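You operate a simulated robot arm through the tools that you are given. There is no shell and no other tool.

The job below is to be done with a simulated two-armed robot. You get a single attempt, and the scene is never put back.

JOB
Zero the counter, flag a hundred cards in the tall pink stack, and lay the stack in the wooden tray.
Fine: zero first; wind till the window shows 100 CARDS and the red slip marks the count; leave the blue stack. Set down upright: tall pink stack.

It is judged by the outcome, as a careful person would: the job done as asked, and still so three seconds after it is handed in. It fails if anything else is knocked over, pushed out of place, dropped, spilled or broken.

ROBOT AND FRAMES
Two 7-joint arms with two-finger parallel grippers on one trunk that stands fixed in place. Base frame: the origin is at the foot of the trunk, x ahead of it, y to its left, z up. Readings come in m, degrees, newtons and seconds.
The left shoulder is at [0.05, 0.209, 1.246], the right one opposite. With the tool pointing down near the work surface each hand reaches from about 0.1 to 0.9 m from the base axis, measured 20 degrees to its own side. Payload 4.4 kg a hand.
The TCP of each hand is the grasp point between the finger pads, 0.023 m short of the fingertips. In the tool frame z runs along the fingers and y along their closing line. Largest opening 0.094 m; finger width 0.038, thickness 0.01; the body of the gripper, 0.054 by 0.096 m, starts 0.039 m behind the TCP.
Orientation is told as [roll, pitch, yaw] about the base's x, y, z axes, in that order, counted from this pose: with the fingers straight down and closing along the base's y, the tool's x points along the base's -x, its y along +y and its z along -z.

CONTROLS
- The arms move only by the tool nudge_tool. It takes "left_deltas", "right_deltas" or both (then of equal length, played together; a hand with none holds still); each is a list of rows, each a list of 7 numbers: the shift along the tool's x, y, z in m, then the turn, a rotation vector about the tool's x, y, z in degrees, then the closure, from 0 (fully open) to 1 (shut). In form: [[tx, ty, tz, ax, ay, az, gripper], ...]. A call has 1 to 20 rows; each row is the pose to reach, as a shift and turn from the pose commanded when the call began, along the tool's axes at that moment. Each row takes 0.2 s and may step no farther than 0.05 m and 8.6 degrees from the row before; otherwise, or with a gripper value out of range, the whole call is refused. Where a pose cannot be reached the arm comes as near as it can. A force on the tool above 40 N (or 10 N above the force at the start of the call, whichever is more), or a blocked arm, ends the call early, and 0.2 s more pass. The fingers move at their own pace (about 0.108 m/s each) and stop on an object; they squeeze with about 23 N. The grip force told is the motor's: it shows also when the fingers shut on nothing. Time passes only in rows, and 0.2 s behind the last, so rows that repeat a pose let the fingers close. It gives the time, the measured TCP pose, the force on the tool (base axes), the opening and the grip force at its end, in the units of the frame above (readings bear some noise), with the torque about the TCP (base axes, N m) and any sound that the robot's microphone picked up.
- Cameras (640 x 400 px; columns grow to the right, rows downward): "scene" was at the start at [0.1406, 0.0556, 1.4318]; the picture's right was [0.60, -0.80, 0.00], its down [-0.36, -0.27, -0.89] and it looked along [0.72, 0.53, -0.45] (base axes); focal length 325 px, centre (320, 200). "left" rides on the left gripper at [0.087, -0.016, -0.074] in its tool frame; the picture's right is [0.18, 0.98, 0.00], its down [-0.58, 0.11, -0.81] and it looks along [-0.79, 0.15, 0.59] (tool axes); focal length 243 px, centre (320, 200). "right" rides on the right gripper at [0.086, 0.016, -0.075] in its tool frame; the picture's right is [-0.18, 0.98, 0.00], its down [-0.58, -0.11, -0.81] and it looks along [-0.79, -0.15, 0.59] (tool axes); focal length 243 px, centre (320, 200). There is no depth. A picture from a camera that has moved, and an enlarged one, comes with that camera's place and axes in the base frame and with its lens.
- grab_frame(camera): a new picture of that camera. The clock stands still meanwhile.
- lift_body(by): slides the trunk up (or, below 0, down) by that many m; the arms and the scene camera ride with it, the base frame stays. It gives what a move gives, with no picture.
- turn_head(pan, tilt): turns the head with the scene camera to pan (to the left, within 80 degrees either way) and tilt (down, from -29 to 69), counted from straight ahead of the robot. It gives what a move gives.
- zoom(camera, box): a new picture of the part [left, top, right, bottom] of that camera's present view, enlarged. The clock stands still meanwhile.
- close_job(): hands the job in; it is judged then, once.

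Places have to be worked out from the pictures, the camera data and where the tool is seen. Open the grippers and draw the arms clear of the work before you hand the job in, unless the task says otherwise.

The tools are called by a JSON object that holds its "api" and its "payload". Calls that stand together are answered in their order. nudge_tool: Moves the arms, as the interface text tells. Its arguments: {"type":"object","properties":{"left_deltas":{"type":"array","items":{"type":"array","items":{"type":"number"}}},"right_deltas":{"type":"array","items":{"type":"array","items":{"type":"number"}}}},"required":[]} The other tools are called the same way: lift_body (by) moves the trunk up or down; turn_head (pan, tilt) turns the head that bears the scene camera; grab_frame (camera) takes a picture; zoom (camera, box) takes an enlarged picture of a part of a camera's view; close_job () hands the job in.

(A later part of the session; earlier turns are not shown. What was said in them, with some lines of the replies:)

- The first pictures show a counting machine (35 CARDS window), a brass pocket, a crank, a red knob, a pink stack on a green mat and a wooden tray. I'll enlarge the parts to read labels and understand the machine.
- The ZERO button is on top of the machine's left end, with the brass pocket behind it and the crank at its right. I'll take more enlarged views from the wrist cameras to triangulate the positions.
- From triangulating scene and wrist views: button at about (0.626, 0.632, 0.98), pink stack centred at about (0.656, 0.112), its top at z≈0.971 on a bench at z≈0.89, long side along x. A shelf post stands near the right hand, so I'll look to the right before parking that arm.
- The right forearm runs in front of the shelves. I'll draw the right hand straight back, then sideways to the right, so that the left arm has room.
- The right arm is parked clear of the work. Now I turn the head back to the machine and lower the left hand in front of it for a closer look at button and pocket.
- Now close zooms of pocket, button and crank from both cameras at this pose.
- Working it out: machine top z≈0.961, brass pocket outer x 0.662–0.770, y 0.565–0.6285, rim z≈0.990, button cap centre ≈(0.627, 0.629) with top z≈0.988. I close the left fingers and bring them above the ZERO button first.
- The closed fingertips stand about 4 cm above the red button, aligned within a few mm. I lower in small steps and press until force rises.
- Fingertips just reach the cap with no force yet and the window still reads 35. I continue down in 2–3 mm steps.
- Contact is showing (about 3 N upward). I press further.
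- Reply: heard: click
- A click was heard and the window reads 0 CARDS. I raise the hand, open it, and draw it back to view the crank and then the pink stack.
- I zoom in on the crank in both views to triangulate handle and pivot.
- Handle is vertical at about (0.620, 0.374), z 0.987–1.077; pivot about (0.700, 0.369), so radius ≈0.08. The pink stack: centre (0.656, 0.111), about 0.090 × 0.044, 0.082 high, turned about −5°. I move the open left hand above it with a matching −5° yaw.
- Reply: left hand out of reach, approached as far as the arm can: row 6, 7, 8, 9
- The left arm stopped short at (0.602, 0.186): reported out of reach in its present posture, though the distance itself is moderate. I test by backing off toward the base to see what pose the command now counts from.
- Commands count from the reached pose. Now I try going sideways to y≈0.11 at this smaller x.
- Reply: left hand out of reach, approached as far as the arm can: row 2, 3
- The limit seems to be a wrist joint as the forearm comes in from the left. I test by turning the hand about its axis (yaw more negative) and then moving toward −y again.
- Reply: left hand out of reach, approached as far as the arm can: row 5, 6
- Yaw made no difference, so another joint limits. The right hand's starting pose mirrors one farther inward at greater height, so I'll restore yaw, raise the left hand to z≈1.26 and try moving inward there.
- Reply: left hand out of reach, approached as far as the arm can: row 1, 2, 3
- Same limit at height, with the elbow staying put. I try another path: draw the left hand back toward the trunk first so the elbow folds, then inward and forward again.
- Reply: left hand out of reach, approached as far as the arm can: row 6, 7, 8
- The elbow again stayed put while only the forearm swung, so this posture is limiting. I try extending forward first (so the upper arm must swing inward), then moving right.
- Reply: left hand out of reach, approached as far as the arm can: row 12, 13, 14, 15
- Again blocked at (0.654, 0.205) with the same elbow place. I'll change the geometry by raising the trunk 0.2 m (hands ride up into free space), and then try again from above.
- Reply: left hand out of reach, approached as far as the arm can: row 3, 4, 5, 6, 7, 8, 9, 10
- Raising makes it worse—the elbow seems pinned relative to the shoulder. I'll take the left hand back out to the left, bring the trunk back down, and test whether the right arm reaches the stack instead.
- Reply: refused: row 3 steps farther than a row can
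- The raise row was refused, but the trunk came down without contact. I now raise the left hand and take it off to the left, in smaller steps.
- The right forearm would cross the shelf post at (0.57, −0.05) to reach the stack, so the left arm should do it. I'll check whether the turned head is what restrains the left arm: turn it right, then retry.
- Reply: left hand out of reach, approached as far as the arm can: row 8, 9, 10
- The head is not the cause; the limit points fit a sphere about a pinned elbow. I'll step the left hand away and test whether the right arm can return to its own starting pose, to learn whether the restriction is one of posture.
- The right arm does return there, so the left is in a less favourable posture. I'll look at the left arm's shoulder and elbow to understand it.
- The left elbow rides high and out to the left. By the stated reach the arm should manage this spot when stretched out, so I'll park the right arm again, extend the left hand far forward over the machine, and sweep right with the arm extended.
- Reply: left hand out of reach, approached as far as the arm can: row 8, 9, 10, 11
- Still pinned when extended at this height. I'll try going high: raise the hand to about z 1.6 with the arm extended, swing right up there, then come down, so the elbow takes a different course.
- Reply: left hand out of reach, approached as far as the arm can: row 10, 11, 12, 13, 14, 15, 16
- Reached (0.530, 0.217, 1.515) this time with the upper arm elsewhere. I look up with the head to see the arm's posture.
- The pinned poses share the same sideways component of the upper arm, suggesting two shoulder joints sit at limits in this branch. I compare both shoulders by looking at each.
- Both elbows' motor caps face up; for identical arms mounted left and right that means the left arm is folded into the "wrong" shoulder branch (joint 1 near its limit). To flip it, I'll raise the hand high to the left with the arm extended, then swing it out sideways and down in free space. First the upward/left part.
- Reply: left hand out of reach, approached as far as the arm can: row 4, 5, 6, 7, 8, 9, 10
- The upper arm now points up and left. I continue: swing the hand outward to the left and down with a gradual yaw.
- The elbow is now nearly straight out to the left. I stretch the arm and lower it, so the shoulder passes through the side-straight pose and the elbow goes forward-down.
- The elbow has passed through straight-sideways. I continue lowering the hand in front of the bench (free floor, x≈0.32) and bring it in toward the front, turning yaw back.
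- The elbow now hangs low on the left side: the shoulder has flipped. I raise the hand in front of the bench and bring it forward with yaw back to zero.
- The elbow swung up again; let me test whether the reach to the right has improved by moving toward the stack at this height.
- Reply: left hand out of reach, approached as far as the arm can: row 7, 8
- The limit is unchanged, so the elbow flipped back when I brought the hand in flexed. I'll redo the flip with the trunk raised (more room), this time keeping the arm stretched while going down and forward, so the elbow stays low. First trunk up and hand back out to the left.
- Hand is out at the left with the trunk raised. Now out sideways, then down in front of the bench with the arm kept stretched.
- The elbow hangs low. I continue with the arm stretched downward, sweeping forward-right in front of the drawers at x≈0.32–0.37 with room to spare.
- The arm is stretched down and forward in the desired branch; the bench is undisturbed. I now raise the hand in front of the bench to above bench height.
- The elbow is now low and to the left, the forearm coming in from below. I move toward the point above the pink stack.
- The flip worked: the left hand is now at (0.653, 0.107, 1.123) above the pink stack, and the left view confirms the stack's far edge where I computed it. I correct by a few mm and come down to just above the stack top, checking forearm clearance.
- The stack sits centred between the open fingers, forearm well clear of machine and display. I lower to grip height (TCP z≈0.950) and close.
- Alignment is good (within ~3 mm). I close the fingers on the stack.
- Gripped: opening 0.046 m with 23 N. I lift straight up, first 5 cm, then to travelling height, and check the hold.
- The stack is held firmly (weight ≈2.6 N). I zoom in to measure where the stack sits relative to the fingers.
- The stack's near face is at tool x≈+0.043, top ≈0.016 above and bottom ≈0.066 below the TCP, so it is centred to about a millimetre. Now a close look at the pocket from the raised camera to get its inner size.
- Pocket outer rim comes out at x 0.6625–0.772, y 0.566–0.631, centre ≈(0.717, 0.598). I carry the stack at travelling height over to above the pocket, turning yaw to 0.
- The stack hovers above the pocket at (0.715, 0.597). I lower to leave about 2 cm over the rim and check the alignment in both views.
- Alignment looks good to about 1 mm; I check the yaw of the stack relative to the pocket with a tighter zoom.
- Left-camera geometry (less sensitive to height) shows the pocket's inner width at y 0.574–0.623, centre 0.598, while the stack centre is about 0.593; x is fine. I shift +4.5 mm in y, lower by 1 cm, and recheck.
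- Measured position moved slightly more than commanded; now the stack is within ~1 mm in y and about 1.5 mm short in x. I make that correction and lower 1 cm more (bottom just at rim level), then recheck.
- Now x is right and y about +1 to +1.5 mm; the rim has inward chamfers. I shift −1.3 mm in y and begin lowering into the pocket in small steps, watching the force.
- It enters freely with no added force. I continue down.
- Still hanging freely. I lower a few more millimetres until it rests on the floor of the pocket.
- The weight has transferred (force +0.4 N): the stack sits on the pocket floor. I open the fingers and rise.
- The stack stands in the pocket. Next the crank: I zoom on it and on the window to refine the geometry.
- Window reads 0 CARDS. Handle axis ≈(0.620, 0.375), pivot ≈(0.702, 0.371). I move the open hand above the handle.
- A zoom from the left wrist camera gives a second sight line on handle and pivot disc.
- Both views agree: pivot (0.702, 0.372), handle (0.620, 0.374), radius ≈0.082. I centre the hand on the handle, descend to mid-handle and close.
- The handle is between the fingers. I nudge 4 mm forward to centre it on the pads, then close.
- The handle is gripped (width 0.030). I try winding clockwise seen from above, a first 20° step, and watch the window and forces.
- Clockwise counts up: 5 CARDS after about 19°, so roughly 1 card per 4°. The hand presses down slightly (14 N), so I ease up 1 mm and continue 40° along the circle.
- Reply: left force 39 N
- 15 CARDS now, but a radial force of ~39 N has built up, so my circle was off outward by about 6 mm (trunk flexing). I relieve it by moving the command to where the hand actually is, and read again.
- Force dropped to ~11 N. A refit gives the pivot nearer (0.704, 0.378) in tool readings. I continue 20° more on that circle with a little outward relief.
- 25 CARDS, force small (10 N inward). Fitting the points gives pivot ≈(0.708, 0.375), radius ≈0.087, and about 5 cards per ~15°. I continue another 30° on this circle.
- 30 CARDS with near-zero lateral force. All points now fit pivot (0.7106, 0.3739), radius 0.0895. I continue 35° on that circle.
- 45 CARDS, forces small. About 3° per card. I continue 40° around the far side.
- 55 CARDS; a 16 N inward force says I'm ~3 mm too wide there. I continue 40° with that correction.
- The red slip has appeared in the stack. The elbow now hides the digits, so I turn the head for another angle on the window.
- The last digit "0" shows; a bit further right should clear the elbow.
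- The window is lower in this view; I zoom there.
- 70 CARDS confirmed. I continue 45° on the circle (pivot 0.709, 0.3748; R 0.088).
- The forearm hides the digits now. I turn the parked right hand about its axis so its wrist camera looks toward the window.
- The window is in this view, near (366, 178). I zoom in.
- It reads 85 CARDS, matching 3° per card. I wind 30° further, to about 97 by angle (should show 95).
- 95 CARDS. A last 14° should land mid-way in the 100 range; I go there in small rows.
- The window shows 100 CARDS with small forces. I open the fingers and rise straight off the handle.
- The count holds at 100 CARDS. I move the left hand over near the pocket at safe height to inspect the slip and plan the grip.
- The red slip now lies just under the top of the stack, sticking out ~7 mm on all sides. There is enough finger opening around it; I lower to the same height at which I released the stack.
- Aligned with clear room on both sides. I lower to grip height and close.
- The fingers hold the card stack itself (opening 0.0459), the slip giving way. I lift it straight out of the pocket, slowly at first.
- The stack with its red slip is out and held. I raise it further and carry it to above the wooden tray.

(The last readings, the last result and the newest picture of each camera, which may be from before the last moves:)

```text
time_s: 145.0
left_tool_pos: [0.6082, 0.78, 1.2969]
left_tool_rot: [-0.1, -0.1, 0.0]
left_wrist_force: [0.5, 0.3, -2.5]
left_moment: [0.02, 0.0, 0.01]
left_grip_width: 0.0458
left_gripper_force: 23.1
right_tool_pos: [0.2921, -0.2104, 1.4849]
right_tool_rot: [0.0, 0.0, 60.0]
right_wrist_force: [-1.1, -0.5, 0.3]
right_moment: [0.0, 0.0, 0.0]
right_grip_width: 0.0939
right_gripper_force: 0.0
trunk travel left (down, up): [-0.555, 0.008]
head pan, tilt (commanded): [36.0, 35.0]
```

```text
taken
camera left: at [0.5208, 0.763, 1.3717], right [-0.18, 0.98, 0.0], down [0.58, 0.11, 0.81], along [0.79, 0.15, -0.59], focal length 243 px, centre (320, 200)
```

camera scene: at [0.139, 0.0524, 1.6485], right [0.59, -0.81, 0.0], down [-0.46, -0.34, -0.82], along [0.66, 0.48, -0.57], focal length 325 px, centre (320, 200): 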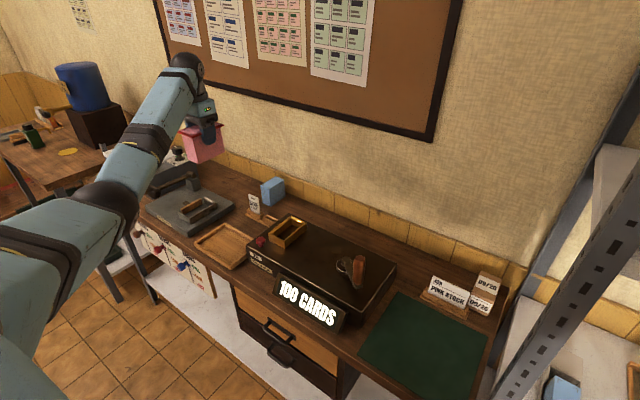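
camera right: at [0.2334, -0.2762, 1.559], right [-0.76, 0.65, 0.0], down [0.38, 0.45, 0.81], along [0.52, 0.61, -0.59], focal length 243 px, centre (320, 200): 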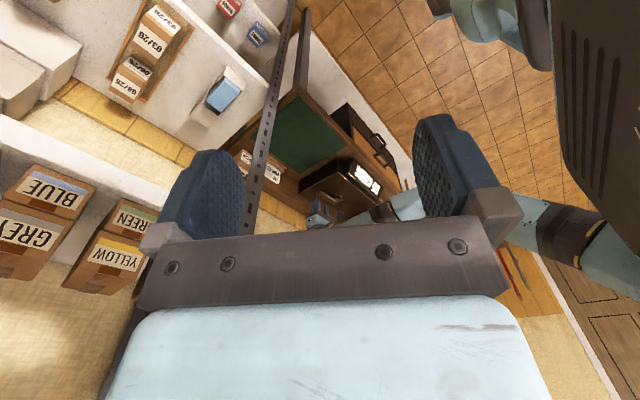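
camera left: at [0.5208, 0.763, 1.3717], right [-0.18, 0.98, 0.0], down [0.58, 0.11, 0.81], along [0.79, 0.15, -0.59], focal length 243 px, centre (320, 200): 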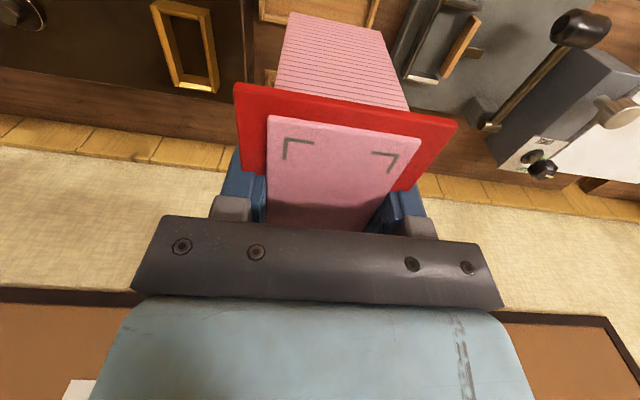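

The hand holds the stack at (0.608, 0.780, 1.297). The tray is fully visible now, so I zoom to refine its position before lowering.

{"api": "zoom", "payload": {"camera": "scene", "box": [180, 210, 280, 285]}}

{"api": "zoom", "payload": {"camera": "left", "box": [220, 0, 480, 160]}}

```text
5.33 times, centred on (230, 248) of scene
camera zoom: at [0.139, 0.0524, 1.6485], right [0.59, -0.81, 0.0], down [-0.46, -0.34, -0.82], along [0.66, 0.48, -0.57], focal length 1731 px, centre (800, -53)
```

zoom: 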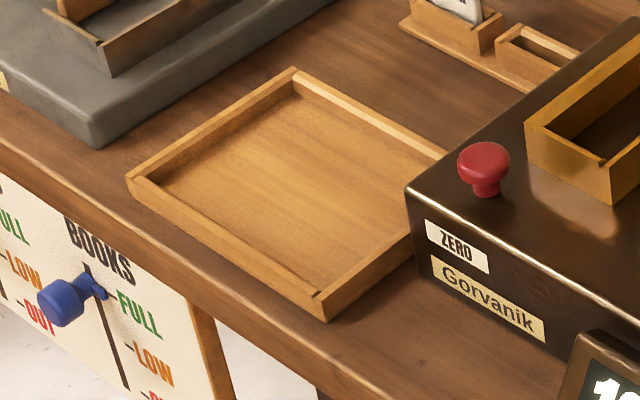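

```text
2.46 times, centred on (350, 80) of left
camera zoom: at [0.5208, 0.763, 1.3717], right [-0.18, 0.98, 0.0], down [0.58, 0.11, 0.81], along [0.79, 0.15, -0.59], focal length 597 px, centre (246, 495)
```

zoom: 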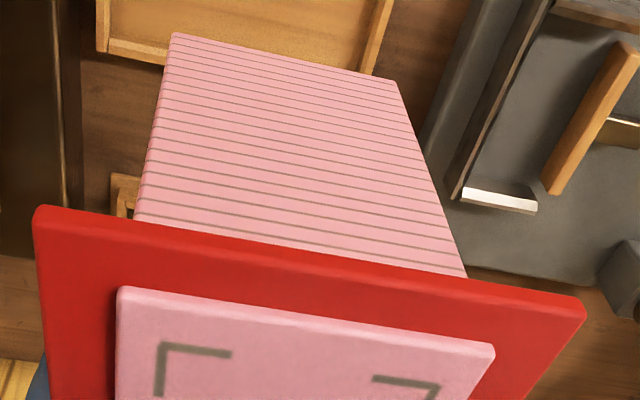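

Tray: x 0.544–0.679, y 0.693–0.868, centre ≈(0.612, 0.780), rim z≈0.907. The stack's trunk height is too high for reaching down there, so I lower the trunk 0.2 m with the stack hanging clear above the tray.

{"api": "lift_body", "payload": {"by": -0.2}}

{"api": "grab_frame", "payload": {"camera": "scene"}}

{"api": "grab_frame", "payload": {"camera": "left"}}

```text
time_s: 147.2
left_tool_pos: [0.6081, 0.7819, 1.096]
left_tool_rot: [-0.2, -0.1, 0.1]
left_wrist_force: [0.1, 0.2, -3.2]
left_moment: [-0.06, 0.01, -0.01]
left_grip_width: 0.0456
left_gripper_force: 23.7
right_tool_pos: [0.291, -0.2107, 1.2848]
right_tool_rot: [0.0, 0.0, 59.9]
right_wrist_force: [-0.1, -0.5, -0.1]
right_moment: [0.0, -0.04, -0.01]
right_grip_width: 0.0939
right_gripper_force: 0.0
trunk travel left (down, up): [-0.355, 0.208]
head pan, tilt (commanded): [36.0, 35.0]
```

```text
taken
camera scene: at [0.1383, 0.0531, 1.4486], right [0.59, -0.81, 0.0], down [-0.46, -0.34, -0.82], along [0.66, 0.48, -0.57], focal length 325 px, centre (320, 200)
```

scene: 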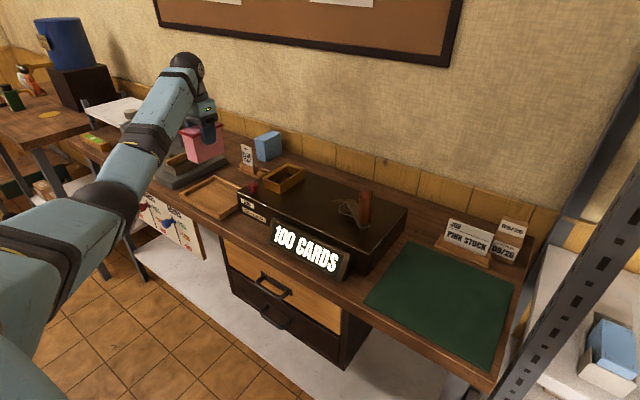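

```text
taken
camera left: at [0.5206, 0.7632, 1.1716], right [-0.18, 0.98, 0.0], down [0.58, 0.11, 0.81], along [0.79, 0.15, -0.59], focal length 243 px, centre (320, 200)
```

left: 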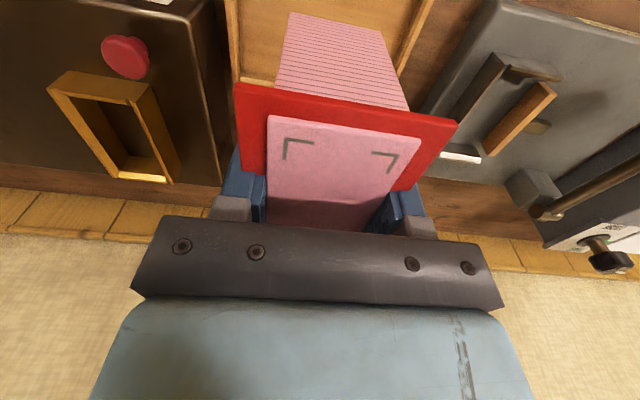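

Everything is still in place. I shift 6 mm forward and lower 9 cm, then check where the stack is relative to the tray walls.

{"api": "nudge_tool", "payload": {"left_deltas": [[-0.003, 0, 0.03, 0, 0, 0, 1], [-0.006, -0.001, 0.06, 0, 0, 0, 1], [-0.006, -0.001, 0.08, 0, 0, 0, 1], [-0.006, -0.001, 0.09, 0, 0, 0, 1], [-0.006, -0.001, 0.09, 0, 0, 0, 1]]}}

{"api": "zoom", "payload": {"camera": "scene", "box": [140, 100, 280, 230]}}

{"api": "grab_frame", "payload": {"camera": "left"}}

```text
time_s: 148.4
left_tool_pos: [0.6141, 0.7789, 1.0075]
left_tool_rot: [-0.1, -0.1, 0.0]
left_wrist_force: [0.2, 0.1, -1.9]
left_moment: [0.0, 0.01, 0.01]
left_grip_width: 0.0461
left_gripper_force: 23.4
right_tool_pos: [0.2902, -0.2108, 1.285]
right_tool_rot: [0.1, 0.0, 60.0]
right_wrist_force: [0.3, 0.6, -0.3]
right_moment: [-0.02, -0.01, -0.01]
right_grip_width: 0.0942
right_gripper_force: 0.1
trunk travel left (down, up): [-0.355, 0.208]
head pan, tilt (commanded): [36.0, 35.0]
```

```text
3.08 times, centred on (210, 165) of scene
camera zoom: at [0.1383, 0.053, 1.4485], right [0.59, -0.81, 0.0], down [-0.46, -0.34, -0.82], along [0.66, 0.48, -0.57], focal length 999 px, centre (658, 308)
```

zoom: 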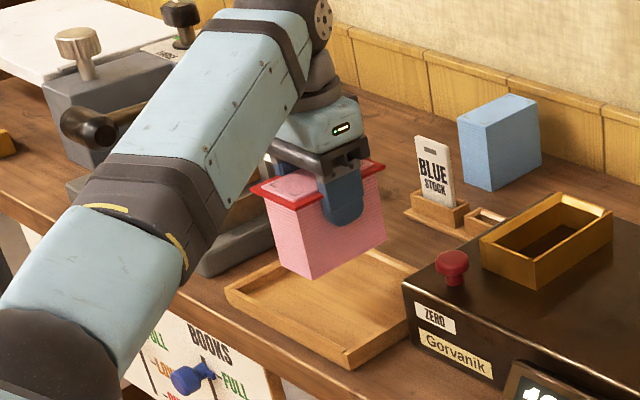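

```text
taken
camera left: at [0.527, 0.762, 1.0827], right [-0.18, 0.98, 0.0], down [0.58, 0.11, 0.81], along [0.79, 0.15, -0.59], focal length 243 px, centre (320, 200)
```

left: 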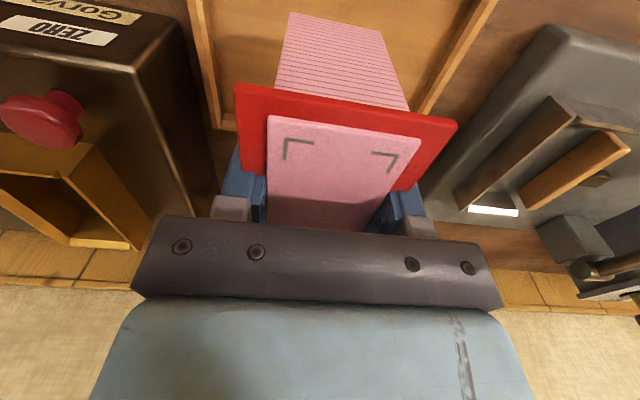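

The stack hangs within the tray's outline with ~1 cm spare in x and more in y. I lower further in decreasing steps, watching the force.

{"api": "nudge_tool", "payload": {"left_deltas": [[0.001, 0, 0.015, 0, 0, 0, 1], [0.002, 0, 0.03, 0, 0, 0, 1], [0.002, 0, 0.04, 0, 0, 0, 1], [0.002, 0, 0.046, 0, 0, 0, 1], [0.002, 0, 0.049, 0, 0, 0, 1]]}}

{"api": "zoom", "payload": {"camera": "scene", "box": [170, 130, 270, 220]}}

```text
time_s: 149.6
left_tool_pos: [0.6122, 0.7788, 0.9569]
left_tool_rot: [-0.1, -0.1, 0.1]
left_wrist_force: [0.2, -0.3, -1.7]
left_moment: [0.0, -0.01, -0.04]
left_grip_width: 0.0458
left_gripper_force: 23.2
right_tool_pos: [0.2907, -0.2101, 1.2849]
right_tool_rot: [-0.1, -0.1, 60.0]
right_wrist_force: [0.3, 0.2, 0.4]
right_moment: [0.02, 0.0, -0.02]
right_grip_width: 0.094
right_gripper_force: 0.1
trunk travel left (down, up): [-0.355, 0.208]
head pan, tilt (commanded): [36.0, 35.0]
```

```text
4.44 times, centred on (220, 175) of scene
camera zoom: at [0.1385, 0.0532, 1.4485], right [0.59, -0.81, 0.0], down [-0.46, -0.34, -0.82], along [0.66, 0.48, -0.57], focal length 1443 px, centre (764, 311)
```

zoom: 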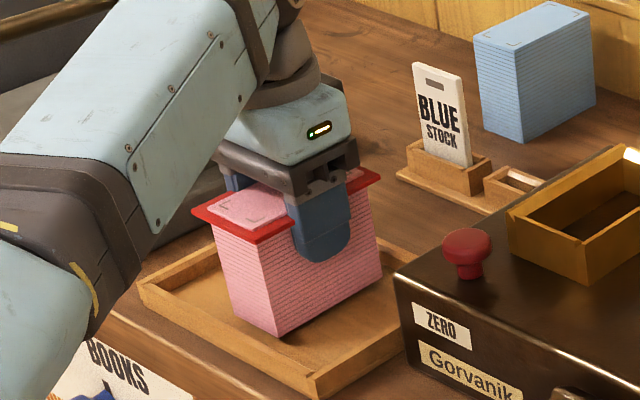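

Just above the tray floor. I lower in 2 mm steps until the weight transfers.

{"api": "nudge_tool", "payload": {"left_deltas": [[0, 0, 0.002, 0, 0, 0, 1], [0, 0, 0.004, 0, 0, 0, 1], [0, 0, 0.005, 0, 0, 0, 1]]}}

```text
time_s: 150.4
left_tool_pos: [0.6124, 0.7797, 0.9526]
left_tool_rot: [-0.2, 0.0, 0.1]
left_wrist_force: [-0.2, 0.6, -3.7]
left_moment: [0.0, -0.02, -0.01]
left_grip_width: 0.0458
left_gripper_force: 23.0
right_tool_pos: [0.2917, -0.2104, 1.284]
right_tool_rot: [0.1, 0.0, 60.0]
right_wrist_force: [0.7, -0.2, 0.5]
right_moment: [-0.02, -0.02, 0.0]
right_grip_width: 0.0941
right_gripper_force: 0.1
trunk travel left (down, up): [-0.355, 0.208]
head pan, tilt (commanded): [36.0, 35.0]
```

Still hanging (−3.7 N). A few millimetres more.

{"api": "nudge_tool", "payload": {"left_deltas": [[0, 0, 0.002, 0, 0, 0, 1], [0, 0, 0.003, 0, 0, 0, 1]]}}

{"api": "zoom", "payload": {"camera": "scene", "box": [170, 130, 270, 220]}}

```text
time_s: 151.0
left_tool_pos: [0.6131, 0.7798, 0.9523]
left_tool_rot: [-0.1, -0.3, 0.0]
left_wrist_force: [2.3, 3.4, 8.0]
left_moment: [0.19, 0.3, -0.19]
left_grip_width: 0.0461
left_gripper_force: 22.9
right_tool_pos: [0.2914, -0.2098, 1.284]
right_tool_rot: [0.0, -0.2, 60.0]
right_wrist_force: [-0.2, 0.4, 0.2]
right_moment: [0.0, 0.01, -0.02]
right_grip_width: 0.0939
right_gripper_force: 0.1
trunk travel left (down, up): [-0.355, 0.208]
head pan, tilt (commanded): [36.0, 35.0]
```

```text
4.44 times, centred on (220, 175) of scene
camera zoom: at [0.1376, 0.0521, 1.4488], right [0.59, -0.81, 0.0], down [-0.46, -0.34, -0.82], along [0.66, 0.48, -0.57], focal length 1443 px, centre (764, 311)
```

zoom: 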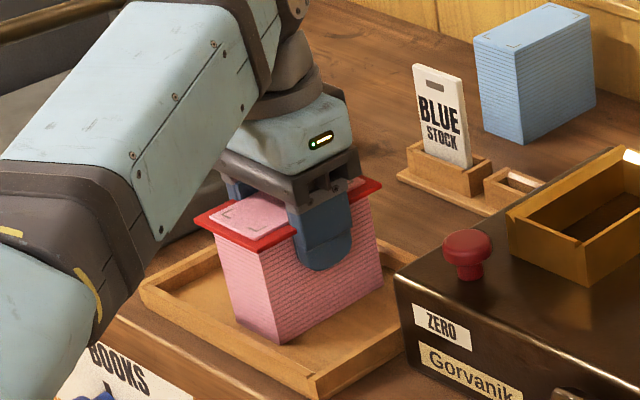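

Contact (+8 N): the stack stands on the tray floor. I ease off a millimetre, open the fingers, and rise straight up.

{"api": "nudge_tool", "payload": {"left_deltas": [[0, 0, -0.001, 0, 0, 0, 1], [0, 0, -0.001, 0, 0, 0, 0.7], [0, 0, -0.001, 0, 0, 0, 0.3], [0, 0, -0.001, 0, 0, 0, 0], [0, 0, -0.001, 0, 0, 0, 0], [0, 0, -0.02, 0, 0, 0, 0], [0, 0, -0.05, 0, 0, 0, 0], [0, 0, -0.09, 0, 0, 0, 0], [0, 0, -0.13, 0, 0, 0, 0], [0, 0, -0.17, 0, 0, 0, 0]]}}

{"api": "grab_frame", "payload": {"camera": "scene"}}

{"api": "zoom", "payload": {"camera": "scene", "box": [150, 120, 350, 290]}}

```text
time_s: 153.2
left_tool_pos: [0.6087, 0.7795, 1.1221]
left_tool_rot: [-0.1, -0.1, 0.1]
left_wrist_force: [-0.8, 0.2, -0.9]
left_moment: [0.0, 0.01, 0.04]
left_grip_width: 0.0939
left_gripper_force: 0.0
right_tool_pos: [0.2905, -0.2116, 1.2828]
right_tool_rot: [0.0, -0.1, 60.1]
right_wrist_force: [-0.4, 0.9, -0.3]
right_moment: [0.04, -0.04, -0.01]
right_grip_width: 0.0941
right_gripper_force: 0.1
trunk travel left (down, up): [-0.355, 0.208]
head pan, tilt (commanded): [36.0, 35.0]
```

```text
taken
camera scene: at [0.1375, 0.0519, 1.4486], right [0.59, -0.81, 0.0], down [-0.46, -0.34, -0.82], along [0.66, 0.48, -0.57], focal length 325 px, centre (320, 200)
```

scene: 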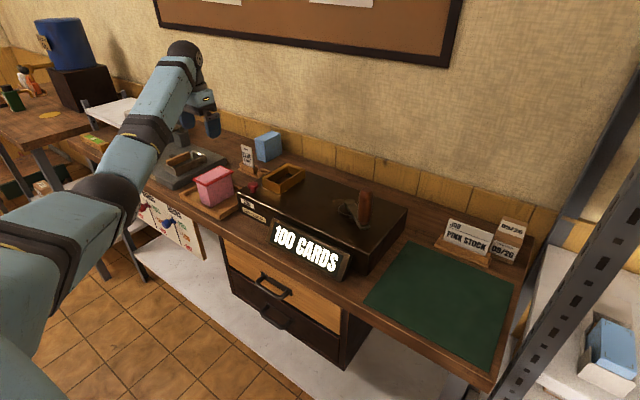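

```text
2.35 times, centred on (250, 205) of scene
camera zoom: at [0.1375, 0.0519, 1.4486], right [0.59, -0.81, 0.0], down [-0.46, -0.34, -0.82], along [0.66, 0.48, -0.57], focal length 764 px, centre (485, 188)
```

zoom: 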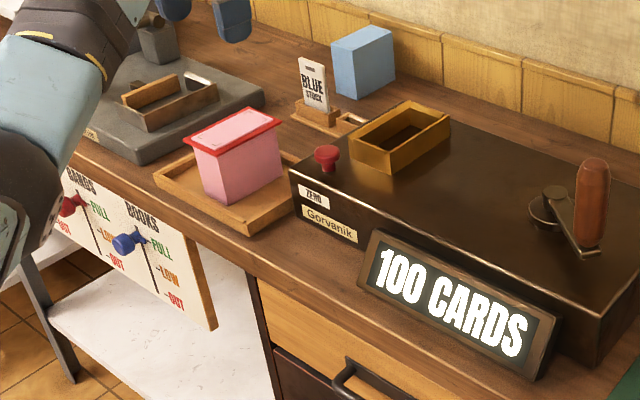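

The pink stack stands upright in the tray with the red slip, and the window still reads 100 CARDS. I raise and draw the left arm back clear of the work.

{"api": "nudge_tool", "payload": {"left_deltas": [[0, 0, -0.04, 0, 0, 0, 0], [0, 0, -0.08, 0, 0, 0, 0], [0, 0, -0.12, 0, 0, 0, 0], [0.03, -0.01, -0.14, 0, 0, 0, 0], [0.07, -0.02, -0.14, 0, 0, 0, 0], [0.11, -0.03, -0.14, 0, 0, 0, 0], [0.15, -0.05, -0.14, 0, 0, 0, 0], [0.18, -0.07, -0.14, 0, 0, 0, 0]]}}

{"api": "grab_frame", "payload": {"camera": "scene"}}

{"api": "zoom", "payload": {"camera": "scene", "box": [150, 120, 350, 290]}}

```text
time_s: 155.0
left_tool_pos: [0.4309, 0.7099, 1.2616]
left_tool_rot: [-0.1, -0.2, 0.0]
left_wrist_force: [-0.2, -0.2, 1.1]
left_moment: [0.01, -0.02, 0.05]
left_grip_width: 0.0941
left_gripper_force: 0.1
right_tool_pos: [0.2902, -0.2107, 1.2841]
right_tool_rot: [0.0, -0.1, 60.1]
right_wrist_force: [-0.7, 0.6, -0.5]
right_moment: [0.03, 0.0, 0.01]
right_grip_width: 0.0942
right_gripper_force: 0.1
trunk travel left (down, up): [-0.355, 0.208]
head pan, tilt (commanded): [36.0, 35.0]
```

```text
taken
camera scene: at [0.137, 0.0517, 1.4487], right [0.59, -0.81, 0.0], down [-0.46, -0.34, -0.82], along [0.66, 0.48, -0.57], focal length 325 px, centre (320, 200)
```

scene: 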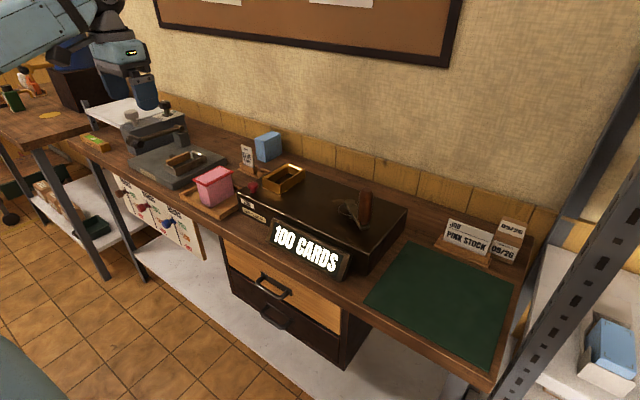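

```text
2.35 times, centred on (250, 205) of scene
camera zoom: at [0.137, 0.0517, 1.4487], right [0.59, -0.81, 0.0], down [-0.46, -0.34, -0.82], along [0.66, 0.48, -0.57], focal length 764 px, centre (485, 188)
```

zoom: 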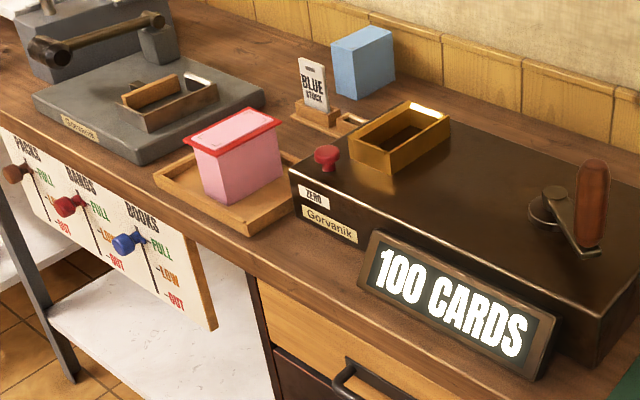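

The stack stands upright in the tray with its red slip, the window shows 100 CARDS, and the blue stack and everything else are where they were. Both grippers are open and both arms are clear, so I hand the job in.

{"api": "close_job", "payload": {}}

```text
The job is handed in.
```

The job is done and handed in; I haven't seen the judge's result. In the last pictures before handing in:

- **Counter:** I zeroed it first, and it showed 0 CARDS. Then I wound it until the window read 100 CARDS, and it stayed there after I let go of the crank.
- **Pink stack:** it stands upright in the wooden tray, with the red slip sticking out near the top at the hundred-card mark.
- **Everything else:** the blue stack was not touched, and nothing looked knocked over or moved. Both grippers are open and both arms are clear of the bench.

At first the left arm could not reach the pink stack, so I had to swing it round into a different posture in free space. The only other forces of note were a brief push of about 40 N on the crank handle early in the winding, which I eased off, and about 8 N when the stack touched down in the tray.
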